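You operate a simulated robot arm through the tools that you are given. There is no shell and no other tool.

You run a simulated robot arm. Do the job below in one go: nothing can be reset, and whatever is moved stays where it is left.

JOB
Run about 70 mL of green powder into the small jar with the orange foot.
Fine: stand it in the turntable's pocket, turn to FILL, go by the display, turn back to LOAD; spill none, leave the other small jars.

It is judged by the outcome, as a careful person would: the job done as asked, and still so three seconds after it is handed in. It fails if anything else is knocked over, pushed out of place, dropped, spilled or broken.

ROBOT AND FRAMES
A 7-joint arm with a two-finger parallel gripper, fixed in place. Base frame: the origin is at the foot of the arm, x ahead of it, y to its left, z up; the work surface is at about z = 8. Lengths are in mm, angles in rad, forces in N, time in s.
With the tool pointing down near the work surface it reaches from about 220 to 580 mm from the base axis. Its first joint turns from -1.152 to 1.152 rad. Payload 2.5 kg.
The tool frame sits at the grasp point between the pads (the TCP): z along the fingers, y along the line on which they close. The tips reach 23 mm beyond it. Largest opening 94 mm; finger width 38, thickness 10; the body of the gripper, 54 by 96 mm, starts 39 mm behind the TCP.
Orientation is that of the tool frame in the base frame, as [roll, pitch, yaw] about the fixed x, y, z axes, in that order (R = Rz(yaw) Ry(pitch) Rx(roll)). With the fingers straight down and closing along the base's y, the tool's x points along the base's -x, its y along +y and its z along -z.

CONTROLS
- The arm moves only by the tool servo_tool. Its arguments are lists of equal length, an entry for each row: "jaw": the opening, from 0 (shut) to 1 (fully open); "linear": the shift along the tool's x, y, z in units of 25 mm (1.0 is 25 mm), a list of three; "rotation": the turn, a rotation vector about the tool's x, y, z in units of 5 degrees (1.0 is 5 degrees), a list of three. In form: {"jaw": [jaw, ...], "linear": [[x, y, z], ...], "rotation": [[ax, ay, az], ...]}. A call has 1 to 20 rows; each row shifts and turns the commanded pose from where the row before left it, along the tool's axes as they then stand. A call with a number of a shift or a turn outside -1 to 1 is refused whole. Each row takes 0.2 s and may step no farther than 50 mm and 0.15 rad from the row before; otherwise, or with a gripper value out of range, the whole call is refused. A pose out of reach is approached as far as the arm can. The call stops where the force on the tool passes 40 N (or 10 N more than at its start, if that is more) or the arm is blocked; 0.2 s more then pass. Each finger travels about 108 mm/s and halts on what it meets, pressing with about 42 N; the grip force reading is that of the motor and also rises with nothing between the fingers. The clock runs only during rows and for 0.2 s after the last one: add rows that do not move to give the fingers time. It gives the time, the measured TCP pose, the force on the tool (base axes), the opening and the grip force at its end, in the units of the frame above (readings bear some noise), with the torque about the TCP (base axes, N m) and any sound that the robot's microphone picked up.
- Cameras (640 x 400 px; columns grow to the right, rows downward): "scene" is fixed at [138.6, -430.3, 564.1]; the picture's right is [0.59, -0.81, 0.00], its down [-0.37, -0.27, -0.89] and it looks along [0.72, 0.52, -0.45] (base axes); focal length 308 px, centre (320, 200). "wrist" rides on the gripper at [86, 16, -74] in the tool frame; the picture's right is [-0.18, 0.98, 0.00], its down [-0.58, -0.11, -0.81] and it looks along [-0.79, -0.15, 0.59] (tool axes); focal length 243 px, centre (320, 200). There is no depth. A picture from a camera that has moved, and an enlarged one, comes with that camera's place and axes in the base frame and with its lens. The place of the scene camera against the robot may be out by one fixed shift of up to 12 mm in any direction.
- get_image(camera): a new picture of that camera. It takes no simulated time.
- inspect(camera, box): a new picture of the part [left, top, right, bottom] of that camera's present view, enlarged. It takes no simulated time.
- finish_job(): hands the job in; it is judged then, once.

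Nothing tells you positions but the pictures and the camera data. Unless the task says otherwise, let go and move clear before handing in.

The tools are called after "Call:" as a command line: name --argument value ..., lists and objects as JSON in quotes. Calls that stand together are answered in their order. servo_tool: Moves the arm, as the interface text tells. Its arguments: {"type":"object","properties":{"jaw":{"type":"array"},"linear":{"type":"array"},"rotation":{"type":"array"}},"required":["jaw","linear","rotation"]} The other tools are called the same way: get_image (camera) takes a picture; inspect (camera, box) takes an enlarged picture of a part of a camera's view; finish_job () hands the job in.

At the start:

```text
time: 0.0
tool_pos: [384.1, -93.1, 422.1]
ee_rot: [-3.141, 0.0, 3.141]
force: [-0.2, 0.4, 0.5]
torque: [-0.02, 0.01, -0.01]
width: 94.4
gripper_force: 0.1
```

scene: 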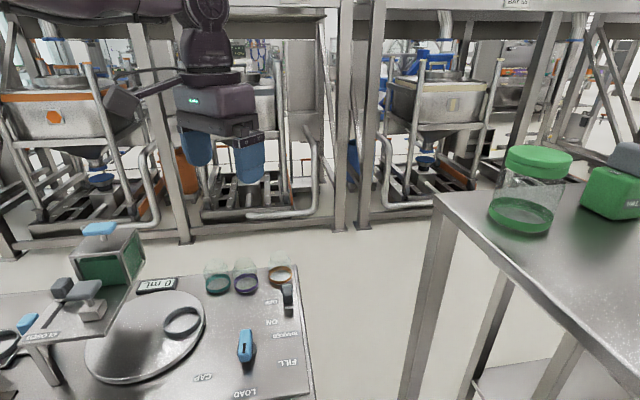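
wrist: 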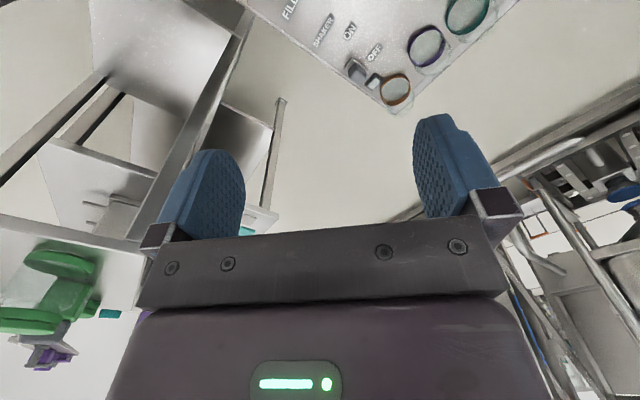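

I see a work table with a turntable, a hopper with green powder, three small jars at the back, and a blue lever with labels. I'll look closer before moving.

Call:
inspect --camera "scene" --box '[0, 200, 320, 400]'

Call:
inspect --camera "scene" --box '[180, 240, 340, 340]'

Call:
inspect --camera "scene" --box '[180, 300, 340, 400]'

Call:
inspect --camera "scene" --box '[0, 210, 160, 310]'

Call:
inspect --camera "scene" --box '[0, 300, 160, 400]'

Call:
inspect --camera "wrist" --box '[240, 0, 520, 175]'

```text
2.00 times, centred on (160, 300) of scene
camera zoom: at [138.6, -430.3, 564.1], right [0.59, -0.81, 0.0], down [-0.37, -0.27, -0.89], along [0.72, 0.52, -0.45], focal length 616 px, centre (640, 0)
```

zoom: 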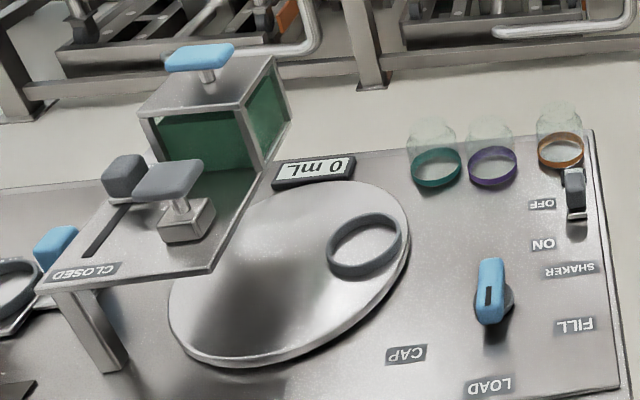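

```text
4.00 times, centred on (260, 290) of scene
camera zoom: at [138.6, -430.3, 564.1], right [0.59, -0.81, 0.0], down [-0.37, -0.27, -0.89], along [0.72, 0.52, -0.45], focal length 1232 px, centre (560, -160)
```

zoom: 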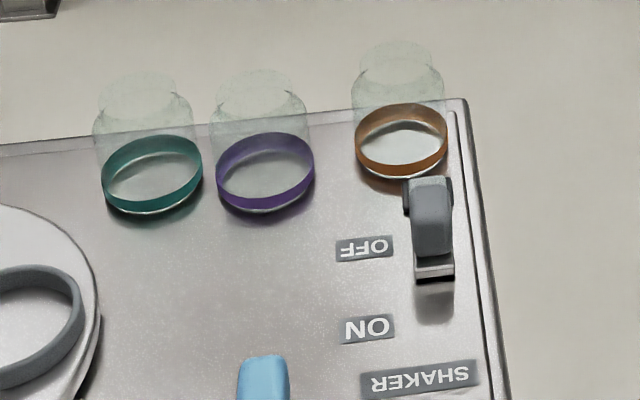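

```text
4.00 times, centred on (260, 350) of scene
camera zoom: at [138.6, -430.3, 564.1], right [0.59, -0.81, 0.0], down [-0.37, -0.27, -0.89], along [0.72, 0.52, -0.45], focal length 1232 px, centre (560, -400)
```

zoom: 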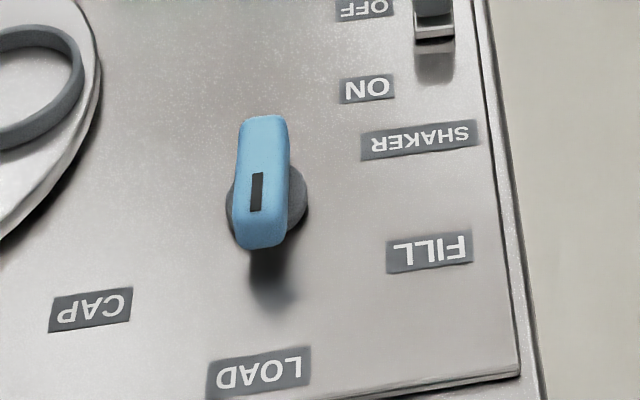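

```text
4.00 times, centred on (80, 260) of scene
camera zoom: at [138.6, -430.3, 564.1], right [0.59, -0.81, 0.0], down [-0.37, -0.27, -0.89], along [0.72, 0.52, -0.45], focal length 1232 px, centre (1280, -40)
```

zoom: 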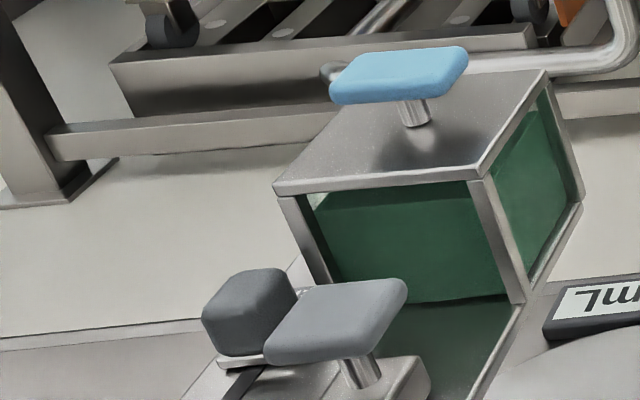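

```text
4.00 times, centred on (80, 350) of scene
camera zoom: at [138.6, -430.3, 564.1], right [0.59, -0.81, 0.0], down [-0.37, -0.27, -0.89], along [0.72, 0.52, -0.45], focal length 1232 px, centre (1280, -400)
```

zoom: 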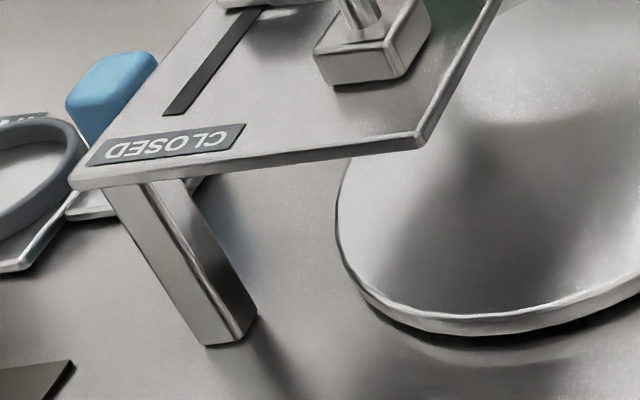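

```text
2.29 times, centred on (380, 88) of wrist
camera zoom: at [298.1, -76.8, 497.2], right [0.18, 0.98, 0.0], down [0.58, -0.11, 0.81], along [0.79, -0.15, -0.59], focal length 555 px, centre (183, 457)
```

zoom: 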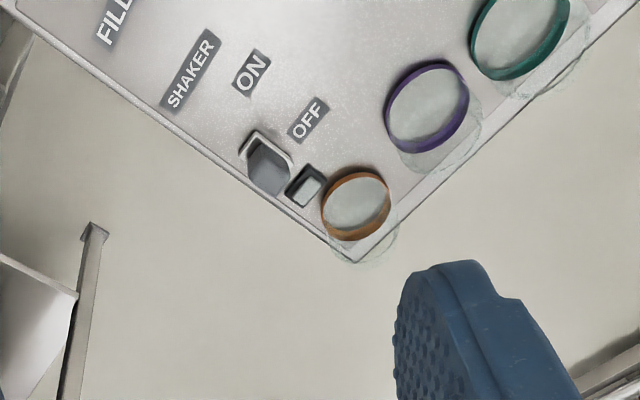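

The orange-footed jar stands at about (590, 28), near the SHAKER switch. The pocket is near (345, 92), and the blue knob near (380, -78) points at LOAD. I'll turn the wrist camera towards the hopper to see the gate and labels before touching anything.

Call:
servo_tool --jaw '[1, 1, 1, 1, 1, 1, 1, 1, 1, 1, 1, 1, 1, 1, 1, 1, 1, 1, 1, 1]' --linear '[[0.84, 0.73, 0], [0.84, 0.73, 0], [0.84, 0.73, 0], [0.84, 0.73, 0], [0, 0, 0], [0, 0, 0], [0, 0, 0], [0, 0, 0], [0, 0, 0], [0, 0, 0], [0, 0, 0], [0, 0, 0], [0, 0, 0], [0, 0, 0], [0, 0, 0], [0, 0, 0], [0, 0, 0], [0, 0, 0], [0, 0, 0], [0, 0, 0]]' --rotation '[[0, 0, 0], [0, 0, 0], [0, 0, 0], [0, 0, 0], [0, 0, -1], [0, 0, -1], [0, 0, -1], [0, 0, -1], [0, 0, -1], [0, 0, -1], [0, 0, -1], [0, 0, -1], [0, 0, -1], [0, 0, -1], [0, 0, -1], [0, 0, -1], [0, 0, -1], [0, 0, -1], [0, 0, -1], [0, 0, -1]]'

Call:
get_image --camera "wrist"

Call:
get_image --camera "scene"

```text
time: 4.2
tool_pos: [301.2, -21.1, 421.8]
ee_rot: [-3.141, 0.0, -1.742]
force: [1.1, 0.3, 0.6]
torque: [0.0, 0.02, 0.04]
width: 94.1
gripper_force: 0.1
```

```text
taken
camera wrist: at [269.9, -103.5, 497.5], right [-0.94, 0.35, 0.0], down [0.21, 0.55, 0.81], along [0.28, 0.76, -0.59], focal length 243 px, centre (320, 200)
```

wrist: 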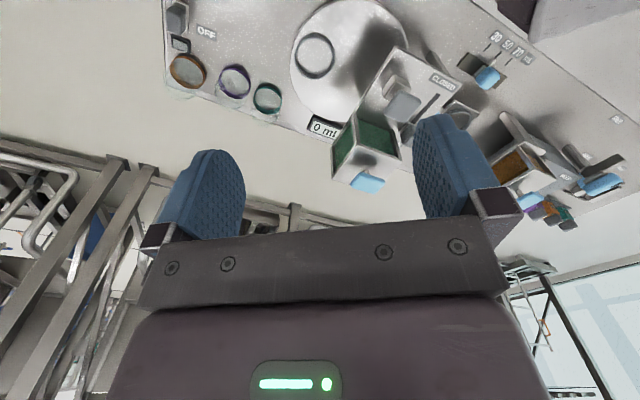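

```text
taken
```

scene: 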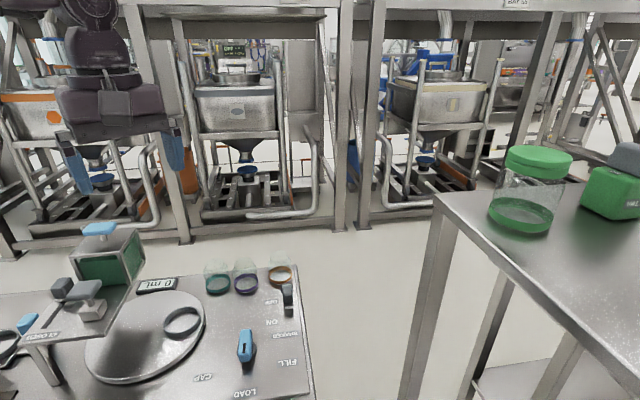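

The wrist camera now sees the hopper and another station with settings labels. I'll enlarge these areas.

Call:
inspect --camera "wrist" --box '[280, 0, 480, 125]'

Call:
inspect --camera "wrist" --box '[300, 80, 500, 205]'

Call:
inspect --camera "wrist" --box '[440, 10, 640, 135]'

Call:
inspect --camera "wrist" --box '[480, 100, 640, 240]'

Call:
inspect --camera "wrist" --box '[150, 0, 310, 130]'

```text
3.20 times, centred on (380, 62) of wrist
camera zoom: at [269.9, -103.5, 497.5], right [-0.94, 0.35, 0.0], down [0.21, 0.55, 0.81], along [0.28, 0.76, -0.59], focal length 776 px, centre (128, 640)
```

zoom: 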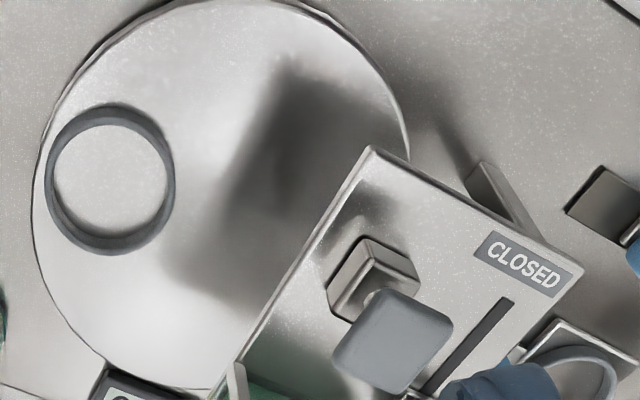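

```text
3.20 times, centred on (400, 142) of wrist
camera zoom: at [269.9, -103.5, 497.5], right [-0.94, 0.35, 0.0], down [0.21, 0.55, 0.81], along [0.28, 0.76, -0.59], focal length 776 px, centre (64, 384)
```

zoom: 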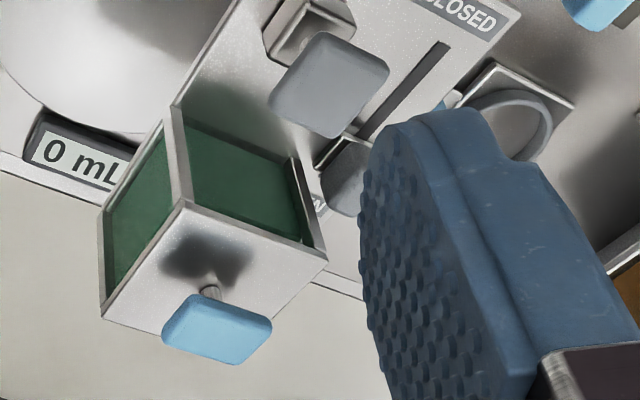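

```text
3.20 times, centred on (540, 72) of wrist
camera zoom: at [269.9, -103.5, 497.5], right [-0.94, 0.35, 0.0], down [0.21, 0.55, 0.81], along [0.28, 0.76, -0.59], focal length 776 px, centre (-384, 608)
```

zoom: 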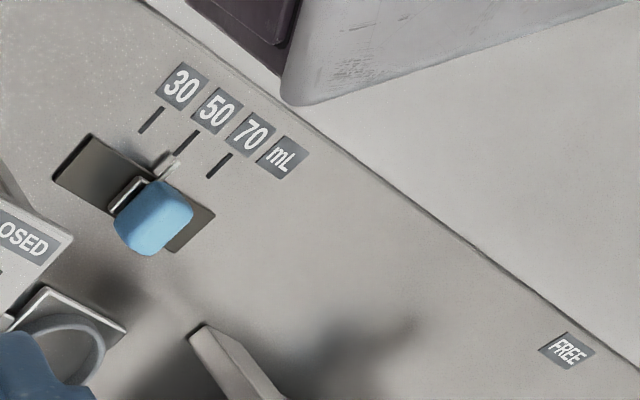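

```text
2.86 times, centred on (560, 170) of wrist
camera zoom: at [269.9, -103.5, 497.5], right [-0.94, 0.35, 0.0], down [0.21, 0.55, 0.81], along [0.28, 0.76, -0.59], focal length 693 px, centre (-366, 286)
```

zoom: 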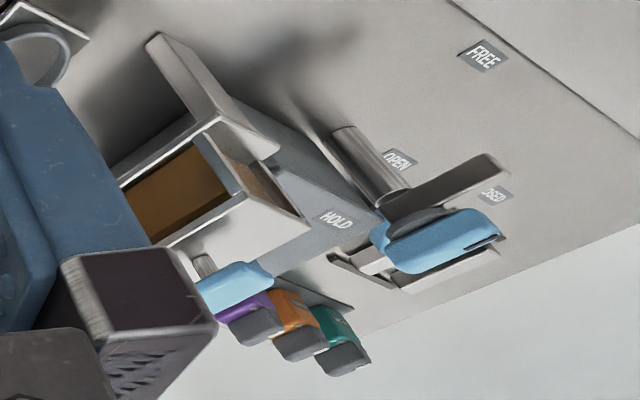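

```text
3.08 times, centred on (230, 65) of wrist
camera zoom: at [269.9, -103.5, 497.5], right [-0.94, 0.35, 0.0], down [0.21, 0.55, 0.81], along [0.28, 0.76, -0.59], focal length 746 px, centre (597, 615)
```

zoom: 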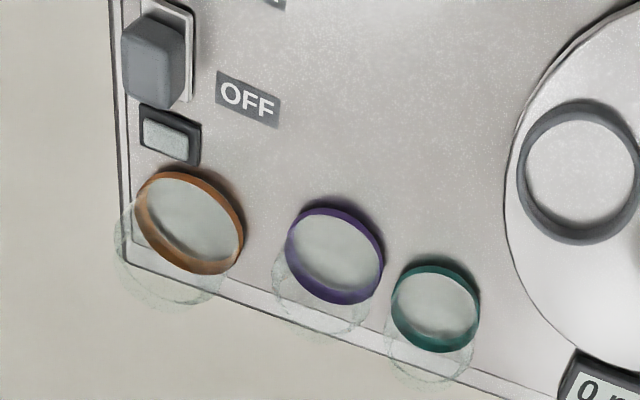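

There is a second dosing station (brown powder) on the left that isn't part of this job. I'll move the camera nearer to the green hopper to see the gate slider and its labels.

Call:
servo_tool --jaw '[1, 1, 1, 1]' --linear '[[-0.95, 0.367, 0], [-0.95, 0.367, 0], [-0.95, 0.367, 0], [-0.95, 0.367, 0]]' --rotation '[[0, 0, 0], [0, 0, 0], [0, 0, 0], [0, 0, 0]]'

Call:
get_image --camera "wrist"

Call:
inspect --camera "wrist" --box '[280, 0, 480, 125]'

Call:
inspect --camera "wrist" --box '[240, 0, 340, 63]'

```text
time: 5.2
tool_pos: [279.9, 82.0, 420.8]
ee_rot: [3.141, 0.001, -1.747]
force: [0.4, -0.5, -0.1]
torque: [0.02, 0.02, -0.01]
width: 93.8
gripper_force: 0.2
```

```text
taken
camera wrist: at [248.2, -1.3, 497.0], right [-0.94, 0.35, 0.0], down [0.21, 0.55, 0.81], along [0.28, 0.75, -0.59], focal length 243 px, centre (320, 200)
```

wrist: 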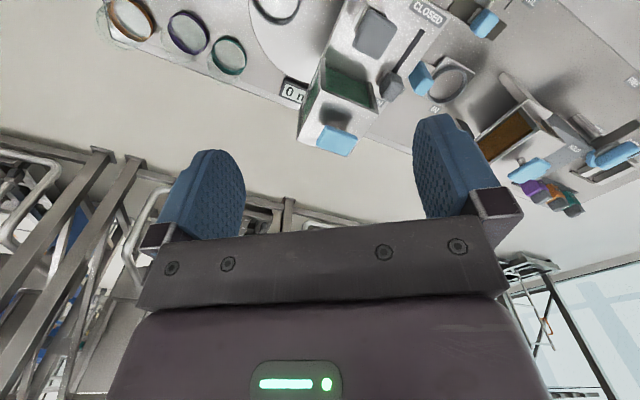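

```text
3.20 times, centred on (380, 62) of wrist
camera zoom: at [248.2, -1.3, 497.0], right [-0.94, 0.35, 0.0], down [0.21, 0.55, 0.81], along [0.28, 0.75, -0.59], focal length 776 px, centre (128, 640)
```

zoom: 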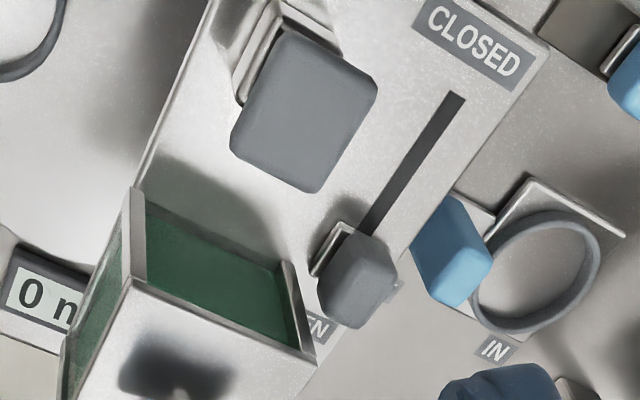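

```text
6.35 times, centred on (290, 32) of wrist
camera zoom: at [248.2, -1.3, 497.0], right [-0.94, 0.35, 0.0], down [0.21, 0.55, 0.81], along [0.28, 0.75, -0.59], focal length 1540 px, centre (510, 1270)
```

zoom: 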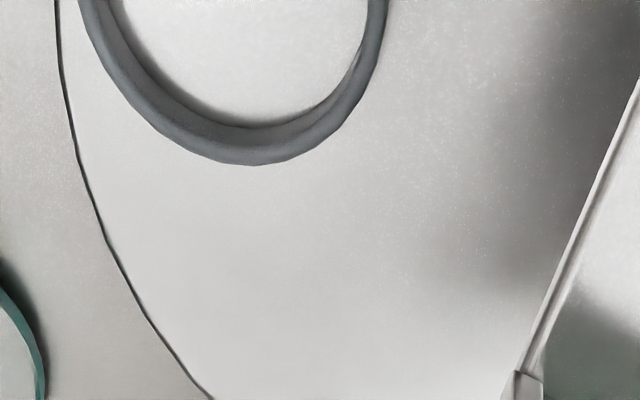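

The gate slider sits at the OPEN end and the shaker switch is at OFF. Next I'll go above the orange jar and rotate, so the fingers will avoid the purple jar and the switch, and look closely.

Call:
servo_tool --jaw '[1, 1, 1, 1, 1, 1, 1, 1, 1, 1, 1, 1, 1, 1, 1, 1, 1]' --linear '[[0.216, -0.919, 0.403], [0.216, -0.919, 0.403], [0.216, -0.919, 0.403], [0.216, -0.919, 0.403], [0.216, -0.919, 0.403], [0.216, -0.919, 0.403], [0.216, -0.919, 0.403], [0.216, -0.919, 0.403], [0.216, -0.919, 0.403], [0.216, -0.919, 0.403], [0.216, -0.919, 0.403], [0.216, -0.919, 0.403], [0, 0, 0], [0, 0, 0], [0, 0, 0], [0, 0, 0], [0, 0, 0]]' --rotation '[[0, 0, 0], [0, 0, 0], [0, 0, 0], [0, 0, 0], [0, 0, 0], [0, 0, 0], [0, 0, 0], [0, 0, 0], [0, 0, 0], [0, 0, 0], [0, 0, 0], [0, 0, 0], [0, 0, -0.94], [0, 0, -0.94], [0, 0, -0.94], [0, 0, -0.94], [0, 0, -0.94]]'

Call:
get_image --camera "wrist"

Call:
inspect --camera "wrist" --box '[240, 0, 440, 125]'

Call:
inspect --camera "scene" --box '[180, 240, 340, 340]'

```text
time: 8.8
tool_pos: [540.9, -32.3, 301.6]
ee_rot: [-3.142, -0.001, -1.332]
force: [0.0, 0.2, 0.7]
torque: [-0.01, -0.01, -0.02]
width: 93.9
gripper_force: 0.0
```

```text
taken
camera wrist: at [544.8, -119.9, 376.4], right [-1.0, -0.05, 0.0], down [-0.03, 0.59, 0.81], along [-0.04, 0.81, -0.59], focal length 243 px, centre (320, 200)
```

wrist: 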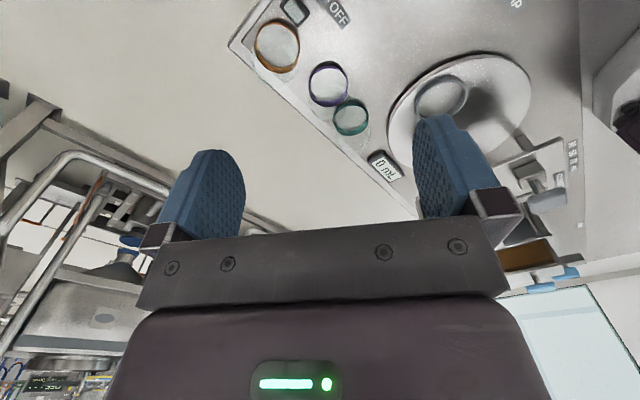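

```text
3.20 times, centred on (340, 62) of wrist
camera zoom: at [544.8, -119.9, 376.4], right [-1.0, -0.05, 0.0], down [-0.03, 0.59, 0.81], along [-0.04, 0.81, -0.59], focal length 776 px, centre (256, 640)
```

zoom: 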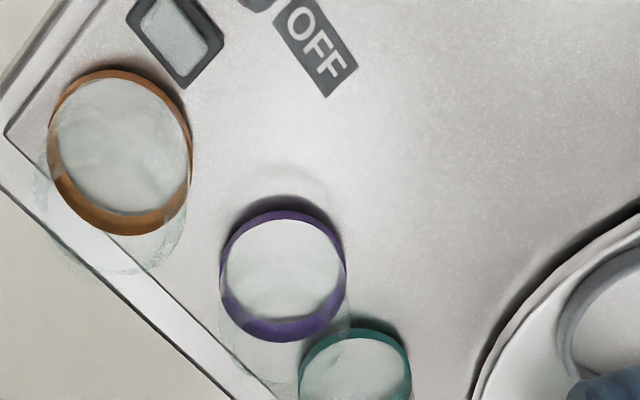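

```text
4.00 times, centred on (260, 290) of scene
camera zoom: at [138.6, -430.3, 564.1], right [0.59, -0.81, 0.0], down [-0.37, -0.27, -0.89], along [0.72, 0.52, -0.45], focal length 1232 px, centre (560, -160)
```

zoom: 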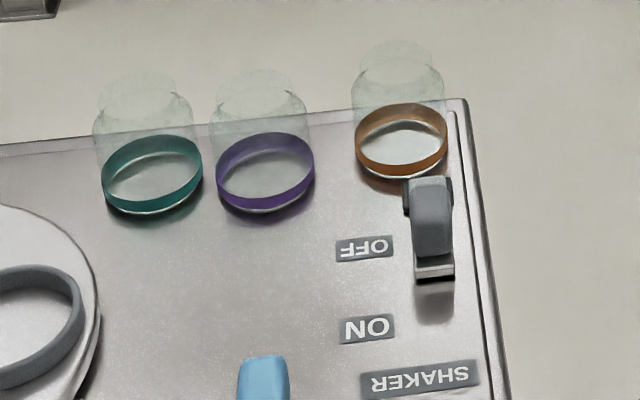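

The wrist view puts the orange jar at about (594.5, 26), which is at the edge of reach. I'll move to well above it with the tool vertical and check that the arm gets there.

Call:
servo_tool --jaw '[1, 1, 1, 1, 1, 1]' --linear '[[-0.352, -0.527, 0.968], [-0.352, -0.527, 0.968], [-0.352, -0.527, 0.968], [-0.352, -0.527, 0.968], [-0.352, -0.527, 0.968], [0, 0, 0]]' --rotation '[[0, 0, 0], [0, 0, 0], [0, 0, 0], [0, 0, 0], [0, 0, 0], [0, 0, 0]]'

Call:
get_image --camera "wrist"

Call:
inspect --camera "scene" --box '[200, 180, 360, 280]'

Call:
inspect --camera "scene" --box '[240, 240, 320, 290]'

```text
time: 10.2
tool_pos: [594.1, 25.4, 180.1]
ee_rot: [3.141, -0.001, -1.334]
force: [0.4, -0.5, 0.0]
torque: [-0.01, 0.01, 0.01]
width: 94.2
gripper_force: 0.1
```

```text
taken
camera wrist: at [597.9, -62.0, 255.2], right [-1.0, -0.05, 0.0], down [-0.03, 0.59, 0.81], along [-0.04, 0.81, -0.59], focal length 243 px, centre (320, 200)
```

wrist: 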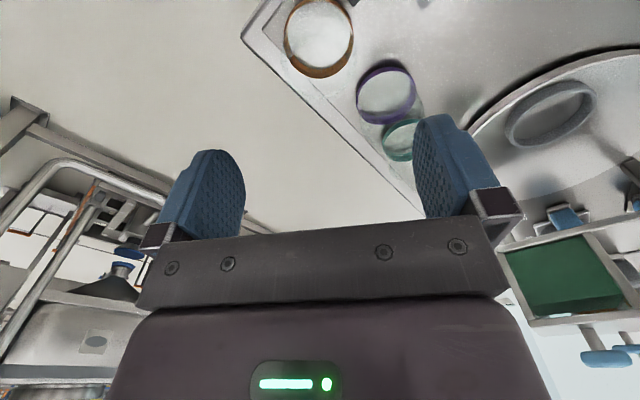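

```text
4.00 times, centred on (280, 230) of scene
camera zoom: at [138.6, -430.3, 564.1], right [0.59, -0.81, 0.0], down [-0.37, -0.27, -0.89], along [0.72, 0.52, -0.45], focal length 1232 px, centre (480, 80)
```

zoom: 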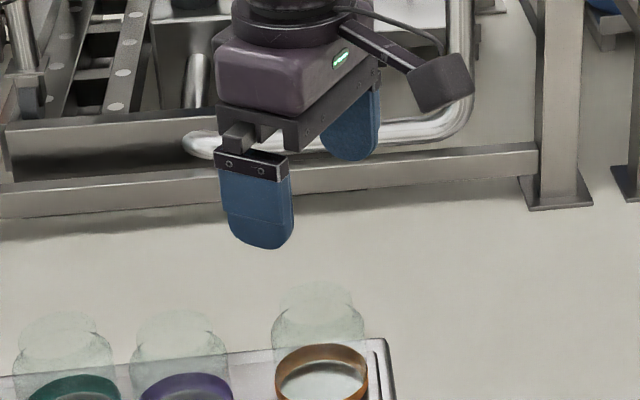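

```text
8.00 times, centred on (280, 265) of scene
camera zoom: at [138.6, -430.3, 564.1], right [0.59, -0.81, 0.0], down [-0.37, -0.27, -0.89], along [0.72, 0.52, -0.45], focal length 2464 px, centre (640, -320)
```

zoom: 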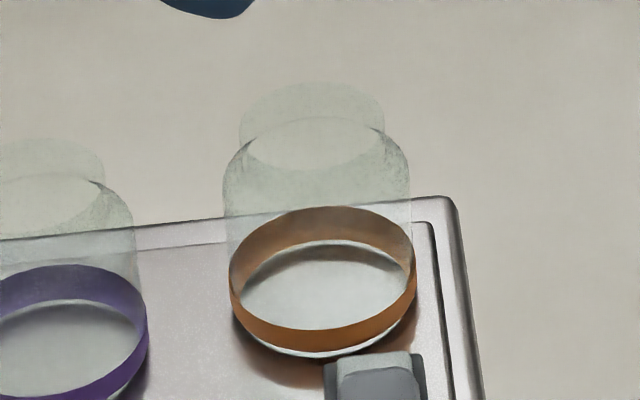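

The arm reaches (594, 25, 180) vertically. I'll refine the jar position with zooms before descending.

Call:
inspect --camera "wrist" --box '[240, 0, 400, 100]'

Call:
inspect --camera "wrist" --box '[340, 40, 500, 140]'

Call:
inspect --camera "wrist" --box '[480, 40, 640, 140]'

```text
4.00 times, centred on (320, 50) of wrist
camera zoom: at [597.9, -62.0, 255.2], right [-1.0, -0.05, 0.0], down [-0.03, 0.59, 0.81], along [-0.04, 0.81, -0.59], focal length 970 px, centre (320, 800)
```

zoom: 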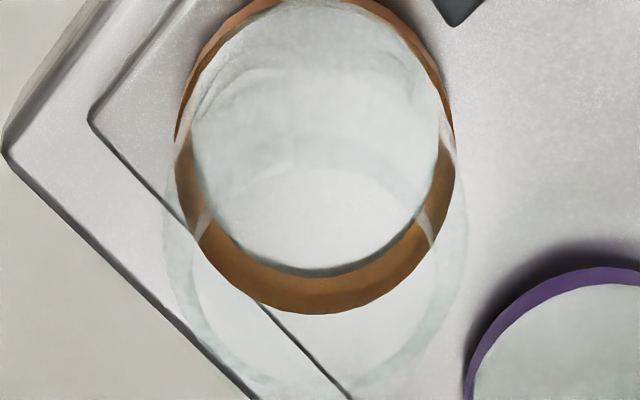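

```text
4.00 times, centred on (420, 90) of wrist
camera zoom: at [597.9, -62.0, 255.2], right [-1.0, -0.05, 0.0], down [-0.03, 0.59, 0.81], along [-0.04, 0.81, -0.59], focal length 970 px, centre (-80, 640)
```

zoom: 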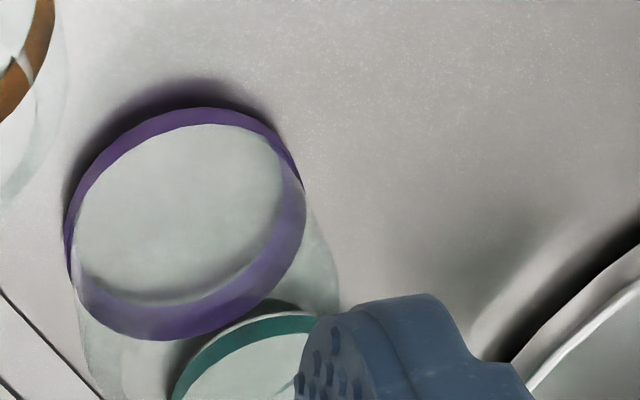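

```text
4.00 times, centred on (560, 90) of wrist
camera zoom: at [597.9, -62.0, 255.2], right [-1.0, -0.05, 0.0], down [-0.03, 0.59, 0.81], along [-0.04, 0.81, -0.59], focal length 970 px, centre (-640, 640)
```

zoom: 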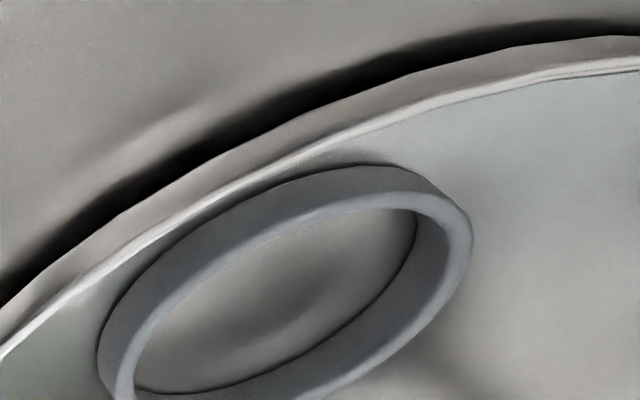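

The jar is centred at (594.3, 26.3). I'll rotate to close nearly along x, which clears the lamp and the purple jar by about 9 mm each. I'll also narrow the jaw and come partway down.

Call:
servo_tool --jaw '[0.85, 0.85, 0.85, 0.85, 0.85, 0.85, 0.85, 0.85]' --linear '[[0, 0, 0], [0, 0, 0], [0, 0, 0], [0, 0, 0.9], [0, 0, 0.9], [0, 0, 0.9], [0, 0, 0.9], [0, 0, 0]]' --rotation '[[0, 0, 0.707], [0, 0, 0.707], [0, 0, 0.707], [0, 0, 0], [0, 0, 0], [0, 0, 0], [0, 0, 0], [0, 0, 0]]'

Call:
get_image --camera "wrist"

Call:
inspect --camera "scene" --box '[220, 210, 340, 310]'

```text
time: 12.0
tool_pos: [592.9, 26.7, 90.7]
ee_rot: [-3.141, -0.001, -1.519]
force: [0.6, 0.2, 0.1]
torque: [0.01, 0.03, -0.02]
width: 80.0
gripper_force: 0.1
```

```text
taken
camera wrist: at [581.6, -60.7, 165.6], right [-0.99, 0.13, 0.0], down [0.08, 0.59, 0.81], along [0.11, 0.8, -0.59], focal length 243 px, centre (320, 200)
```

wrist: 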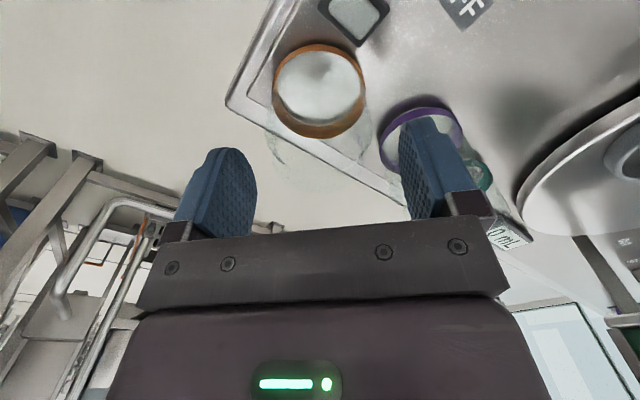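

```text
4.00 times, centred on (280, 260) of scene
camera zoom: at [138.6, -430.3, 564.1], right [0.59, -0.81, 0.0], down [-0.37, -0.27, -0.89], along [0.72, 0.52, -0.45], focal length 1232 px, centre (480, -40)
```

zoom: 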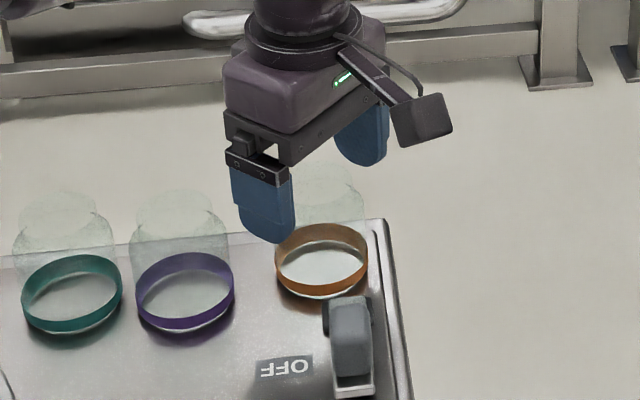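

The tool is centred over the jar and still reaching. I'll descend to grip height, z about 47.

Call:
servo_tool --jaw '[0.85, 0.85, 0.85, 0.85]' --linear '[[0.03, -0.04, 0.58], [0, 0, 0.58], [0, 0, 0.58], [0, 0, 0]]' --rotation '[[0, 0, 0], [0, 0, 0], [0, 0, 0], [0, 0, 0]]'

Call:
get_image --camera "wrist"

Call:
inspect --camera "scene" --box '[220, 230, 340, 310]'

```text
time: 13.0
tool_pos: [594.5, 26.3, 45.6]
ee_rot: [3.142, 0.0, -1.517]
force: [-0.8, 0.5, 0.0]
torque: [0.01, 0.01, 0.02]
width: 80.0
gripper_force: 0.1
```

```text
taken
camera wrist: at [581.8, -61.0, 121.3], right [-0.99, 0.13, 0.0], down [0.08, 0.59, 0.81], along [0.11, 0.8, -0.59], focal length 243 px, centre (320, 200)
```

wrist: 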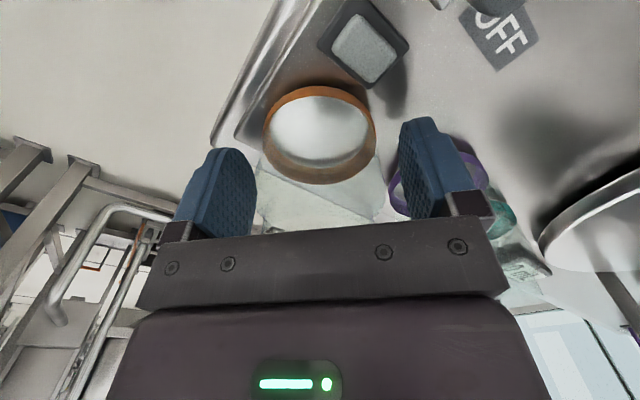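

```text
5.00 times, centred on (280, 270) of scene
camera zoom: at [138.6, -430.3, 564.1], right [0.59, -0.81, 0.0], down [-0.37, -0.27, -0.89], along [0.72, 0.52, -0.45], focal length 1540 px, centre (520, -150)
```

zoom: 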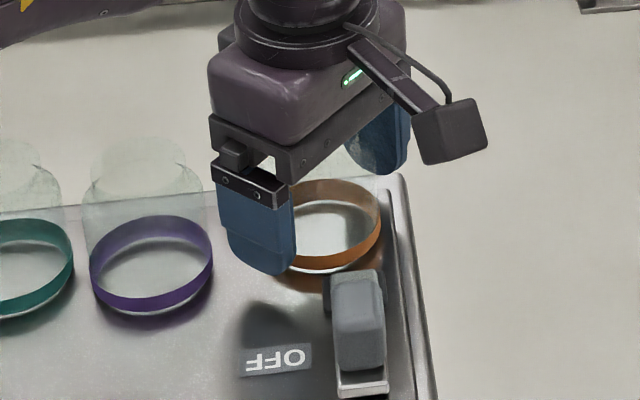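

The jar is between the fingers with clear space to its neighbours. I'll close on it.

Call:
servo_tool --jaw '[0.7, 0.5, 0.5, 0.5, 0.5]' --linear '[[0, 0, 0], [0, 0, 0], [0, 0, 0], [0, 0, 0], [0, 0, 0]]' --rotation '[[0, 0, 0], [0, 0, 0], [0, 0, 0], [0, 0, 0], [0, 0, 0]]'

Call:
get_image --camera "wrist"

Call:
inspect --camera "scene" --box '[220, 230, 340, 310]'

```text
time: 14.2
tool_pos: [594.0, 26.2, 47.0]
ee_rot: [-3.138, -0.001, -1.519]
force: [-0.1, -0.4, 0.1]
torque: [-0.01, 0.07, 0.0]
width: 58.6
gripper_force: 41.9
```

```text
taken
camera wrist: at [581.8, -61.1, 121.5], right [-0.99, 0.13, 0.0], down [0.08, 0.59, 0.81], along [0.11, 0.8, -0.59], focal length 243 px, centre (320, 200)
```

wrist: 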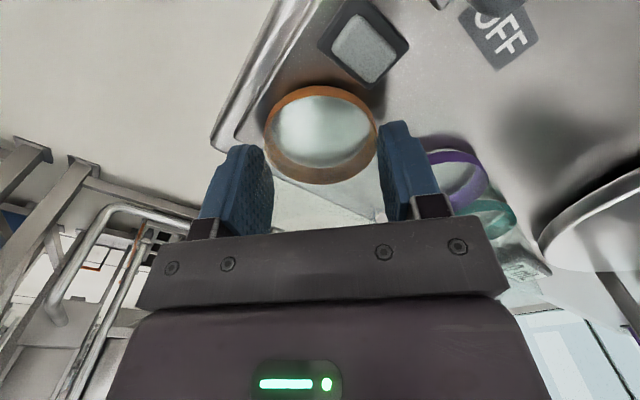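

```text
5.00 times, centred on (280, 270) of scene
camera zoom: at [138.6, -430.3, 564.1], right [0.59, -0.81, 0.0], down [-0.37, -0.27, -0.89], along [0.72, 0.52, -0.45], focal length 1540 px, centre (520, -150)
```

zoom: 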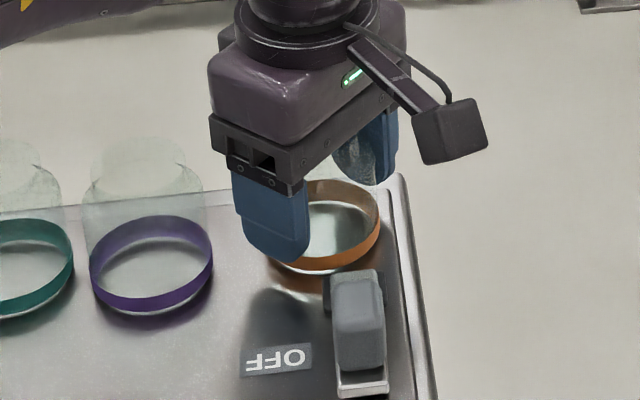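

The jar is gripped at 58.6 mm wide. I'll lift it straight up.

Call:
servo_tool --jaw '[0.5, 0.5, 0.5, 0.5, 0.5, 0.5, 0.5]' --linear '[[0, 0, -0.4], [0, 0, -0.8], [0, 0, -1], [0, 0, -1], [0, 0, -1], [0, 0, -0.8], [0, 0, 0]]' --rotation '[[0, 0, 0], [0, 0, 0], [0, 0, 0], [0, 0, 0], [0, 0, 0], [0, 0, 0], [0, 0, 0]]'

Call:
get_image --camera "wrist"

Call:
get_image --camera "scene"

```text
time: 15.8
tool_pos: [600.8, 25.9, 172.9]
ee_rot: [-3.141, 0.0, -1.521]
force: [-0.5, 0.9, -0.7]
torque: [0.01, 0.0, 0.02]
width: 58.5
gripper_force: 42.1
out of reach, approached as far as the arm can: row 5
```

```text
taken
camera wrist: at [588.4, -62.1, 247.2], right [-0.99, 0.13, 0.0], down [0.08, 0.59, 0.81], along [0.11, 0.8, -0.59], focal length 243 px, centre (320, 200)
```

wrist: 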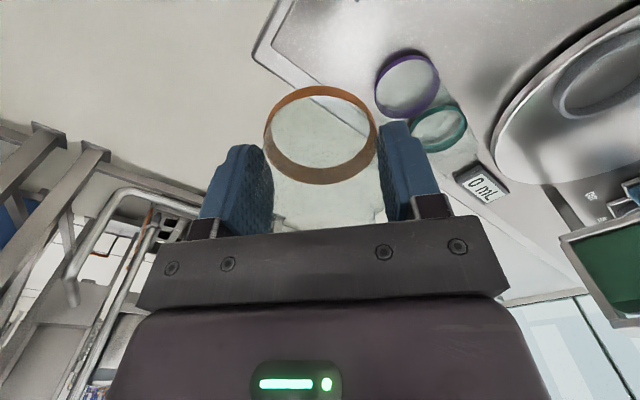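

```text
taken
```

scene: 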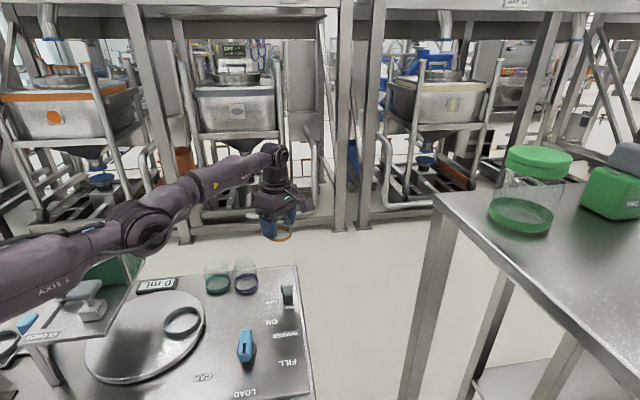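

The jar is lifted. I'll carry it high over the others to above the turntable pocket, around (350, 85).

Call:
servo_tool --jaw '[0.5, 0.5, 0.5, 0.5, 0.5, 0.5, 0.5, 0.5, 0.5, 0.5, 0.5, 0.5, 0.5]' --linear '[[-0.238, 0.825, -0.067], [-0.238, 0.825, -0.067], [-0.238, 0.825, -0.067], [-0.238, 0.825, -0.067], [-0.238, 0.825, -0.067], [-0.238, 0.825, -0.067], [-0.238, 0.825, -0.067], [-0.238, 0.825, -0.067], [-0.238, 0.825, -0.067], [-0.238, 0.825, -0.067], [-0.238, 0.825, -0.067], [-0.238, 0.825, -0.067], [0, 0, 0]]' --rotation '[[0, 0, 0], [0, 0, 0], [0, 0, 0], [0, 0, 0], [0, 0, 0], [0, 0, 0], [0, 0, 0], [0, 0, 0], [0, 0, 0], [0, 0, 0], [0, 0, 0], [0, 0, 0], [0, 0, 0]]'

Call:
get_image --camera "wrist"

Call:
get_image --camera "scene"

Call:
inspect --camera "wrist" --box '[220, 0, 420, 125]'

```text
time: 18.6
tool_pos: [595.4, 65.0, 189.5]
ee_rot: [-3.14, 0.0, -1.519]
force: [-0.2, 0.6, -0.7]
torque: [0.04, 0.0, -0.02]
width: 58.3
gripper_force: 42.4
out of reach, approached as far as the arm can: row 1, 2, 3, 4, 5, 6, 7, 8, 9, 10, 11, 12
```

```text
taken
camera wrist: at [583.6, -23.2, 264.9], right [-0.99, 0.13, 0.0], down [0.08, 0.59, 0.81], along [0.11, 0.8, -0.59], focal length 243 px, centre (320, 200)
```

wrist: 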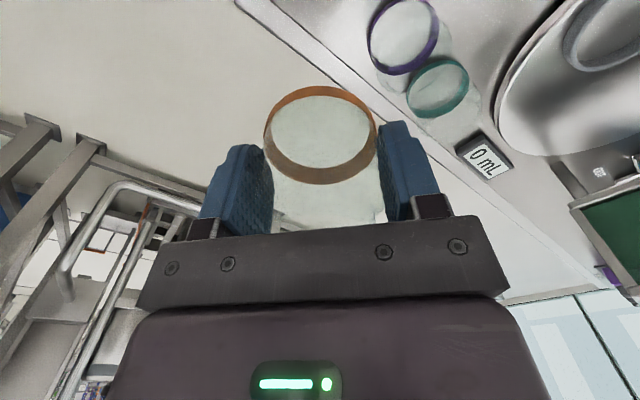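

```text
taken
```

scene: 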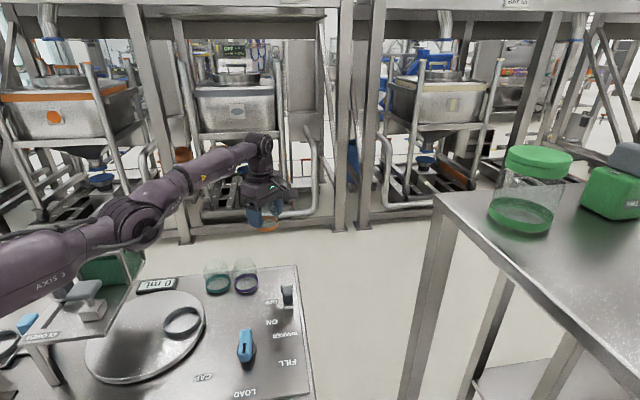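

```text
3.20 times, centred on (320, 62) of wrist
camera zoom: at [583.6, -23.2, 264.9], right [-0.99, 0.13, 0.0], down [0.08, 0.59, 0.81], along [0.11, 0.8, -0.59], focal length 776 px, centre (320, 640)
```

zoom: 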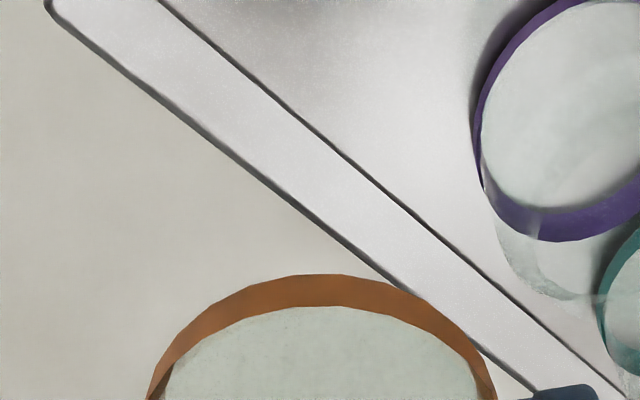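

The jar is held safely, but the arm seems stuck near full stretch and won't retract in x. I'll test small moves to bring it out of this configuration, starting with a short move down.

Call:
servo_tool --jaw '[0.5, 0.5]' --linear '[[0, 0, 0.6], [0, 0, 0]]' --rotation '[[0, 0, 0], [0, 0, 0]]'

```text
time: 19.2
tool_pos: [596.8, 64.4, 174.4]
ee_rot: [3.139, 0.001, -1.518]
force: [-0.8, 0.3, -0.8]
torque: [0.01, 0.0, -0.03]
width: 58.3
gripper_force: 42.2
```

Moving down works. Now I'll try a small retraction in -x.

Call:
servo_tool --jaw '[0.5, 0.5]' --linear '[[0, 0.4, 0], [0, 0, 0]]' --rotation '[[0, 0, 0], [0, 0, 0]]'

```text
time: 19.8
tool_pos: [596.7, 64.5, 174.7]
ee_rot: [3.139, 0.0, -1.519]
force: [0.5, -0.2, -2.1]
torque: [-0.02, 0.0, 0.01]
width: 58.3
gripper_force: 41.5
out of reach, approached as far as the arm can: row 1
```

Retracting is still refused at this height. I'll lower a little, staying above the jar tops, and try again together with a slight outward tilt of the fingers.

Call:
servo_tool --jaw '[0.5, 0.5, 0.5]' --linear '[[0, 0, 0.8], [0, 0, 0.8], [0, 0, 0]]' --rotation '[[0, 0, 0], [0, 0, 0], [0, 0, 0]]'

Call:
servo_tool --jaw '[0.5, 0.5]' --linear '[[0, 0.4, 0], [0, 0, 0]]' --rotation '[[0, 0, 0], [0, 0, 0]]'

```text
time: 20.6
tool_pos: [597.3, 64.0, 135.1]
ee_rot: [3.139, -0.002, -1.518]
force: [-0.3, -0.2, 0.0]
torque: [0.0, -0.01, 0.02]
width: 58.3
gripper_force: 42.3
```

```text
time: 21.2
tool_pos: [597.2, 64.9, 134.3]
ee_rot: [3.14, -0.001, -1.518]
force: [0.3, 0.0, 0.3]
torque: [-0.02, 0.01, -0.03]
width: 58.4
gripper_force: 41.7
out of reach, approached as far as the arm can: row 1
```

The arm is fully straightened, so a purely radial pull doesn't register. I'll try combined retract-and-vertical steps to bend the elbow.

Call:
servo_tool --jaw '[0.5, 0.5]' --linear '[[0, 1, -1], [0, 0, 0]]' --rotation '[[0, 0, 0], [0, 0, 0]]'

```text
time: 21.8
tool_pos: [597.4, 64.8, 160.7]
ee_rot: [3.14, 0.001, -1.52]
force: [0.8, 0.1, -1.7]
torque: [-0.04, 0.01, 0.01]
width: 58.2
gripper_force: 41.1
out of reach, approached as far as the arm can: row 1
```

Call:
servo_tool --jaw '[0.5, 0.5]' --linear '[[0, 0, 0], [0, 0, 0]]' --rotation '[[1, 0, 0], [0, 0, 0]]'

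Call:
get_image --camera "scene"

```text
time: 22.4
tool_pos: [612.4, 66.6, 160.6]
ee_rot: [-3.056, -0.001, -1.518]
force: [-0.7, -0.1, -1.2]
torque: [-0.01, 0.0, 0.01]
width: 58.5
gripper_force: 42.1
out of reach, approached as far as the arm can: row 1
```

```text
taken
```

scene: 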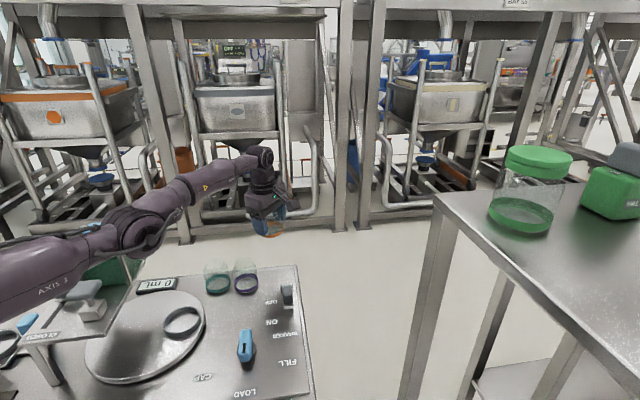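

Only outward and vertical motions respond, so the elbow may be on the wrong side of full stretch. I'll test by extending slightly outward, where there is free space.

Call:
servo_tool --jaw '[0.5, 0.5]' --linear '[[0, -0.4, 0], [0, 0, 0]]' --rotation '[[0, 0, 0], [0, 0, 0]]'

```text
time: 23.0
tool_pos: [613.6, 67.7, 161.3]
ee_rot: [-3.052, -0.001, -1.52]
force: [0.0, 0.0, -0.5]
torque: [-0.02, 0.01, -0.02]
width: 58.1
gripper_force: 41.8
out of reach, approached as far as the arm can: row 1
```

It is essentially at maximum stretch now. From here a downward step should bend the elbow the right way, followed by a small retraction.

Call:
servo_tool --jaw '[0.5, 0.5, 0.5, 0.5]' --linear '[[0, -0.5, 0], [0, 0, 1], [0, 0.4, 0.4], [0, 0, 0]]' --rotation '[[0, 0, 0], [0, 0, 0], [0, 0, 0], [0, 0, 0]]'

```text
time: 24.0
tool_pos: [606.8, 70.0, 127.0]
ee_rot: [-3.054, -0.002, -1.518]
force: [0.4, 0.0, -1.2]
torque: [0.0, 0.02, 0.0]
width: 58.6
gripper_force: 41.9
out of reach, approached as far as the arm can: row 1
```

That worked: the arm is retracting. I'll continue inwards gently, staying above the jar tops.

Call:
servo_tool --jaw '[0.5, 0.5, 0.5, 0.5]' --linear '[[0, 0.5, 0], [0, 0.6, -0.1], [0, 0.6, -0.3], [0, 0, 0]]' --rotation '[[0, 0, 0], [0, 0, 0], [0, 0, 0], [0, 0, 0]]'

```text
time: 25.0
tool_pos: [562.4, 67.1, 132.5]
ee_rot: [-3.055, 0.001, -1.519]
force: [0.7, -1.4, -1.2]
torque: [0.0, -0.01, 0.02]
width: 58.1
gripper_force: 42.1
```

The arm moves freely again. I'll level the tool, rise, and carry the jar to above the pocket.

Call:
servo_tool --jaw '[0.5, 0.5, 0.5, 0.5, 0.5, 0.5, 0.5, 0.5, 0.5, 0.5, 0.5, 0.5, 0.5]' --linear '[[0, 0.2, -0.8], [0, 0.2, -0.8], [-0.116, 0.805, -0.7], [-0.116, 0.805, 0], [-0.116, 0.805, 0], [-0.116, 0.805, 0], [-0.116, 0.805, 0], [-0.116, 0.805, 0], [-0.116, 0.805, 0], [-0.116, 0.805, 0], [-0.116, 0.805, 0], [-0.116, 0.805, 0], [0, 0, 0]]' --rotation '[[-0.5, 0, 0], [-0.49, 0, 0], [0, 0, 0], [0, 0, 0], [0, 0, 0], [0, 0, 0], [0, 0, 0], [0, 0, 0], [0, 0, 0], [0, 0, 0], [0, 0, 0], [0, 0, 0], [0, 0, 0]]'

Call:
get_image --camera "wrist"

Call:
get_image --camera "scene"

Call:
inspect --camera "wrist" --box '[220, 0, 420, 125]'

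```text
time: 27.8
tool_pos: [348.6, 81.9, 189.2]
ee_rot: [-3.139, -0.001, -1.52]
force: [0.3, 0.1, -1.1]
torque: [-0.01, -0.04, 0.02]
width: 58.5
gripper_force: 42.2
```

```text
taken
camera wrist: at [336.3, -5.5, 264.2], right [-0.99, 0.13, 0.0], down [0.08, 0.59, 0.81], along [0.11, 0.8, -0.59], focal length 243 px, centre (320, 200)
```

wrist: 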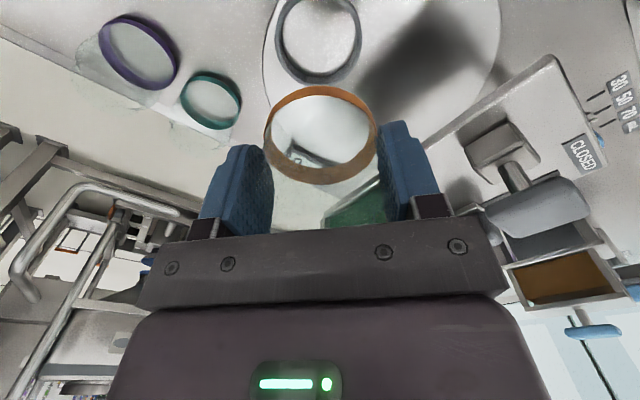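

```text
taken
```

scene: 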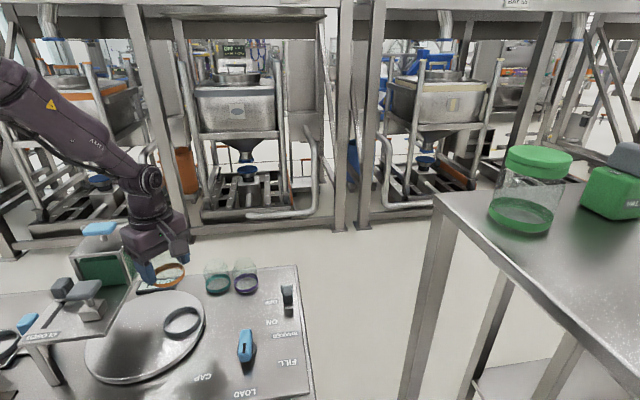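

```text
3.20 times, centred on (320, 62) of wrist
camera zoom: at [336.3, -5.5, 264.2], right [-0.99, 0.13, 0.0], down [0.08, 0.59, 0.81], along [0.11, 0.8, -0.59], focal length 776 px, centre (320, 640)
```

zoom: 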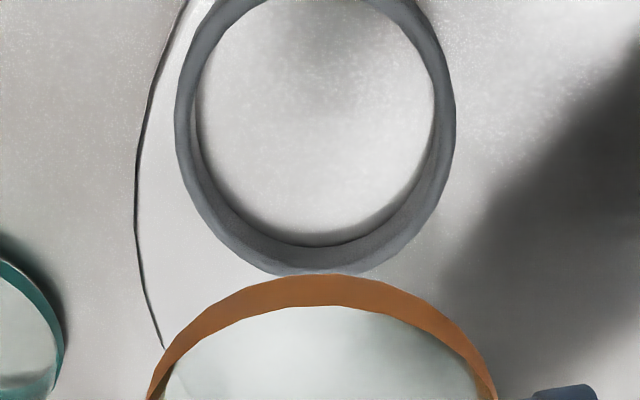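

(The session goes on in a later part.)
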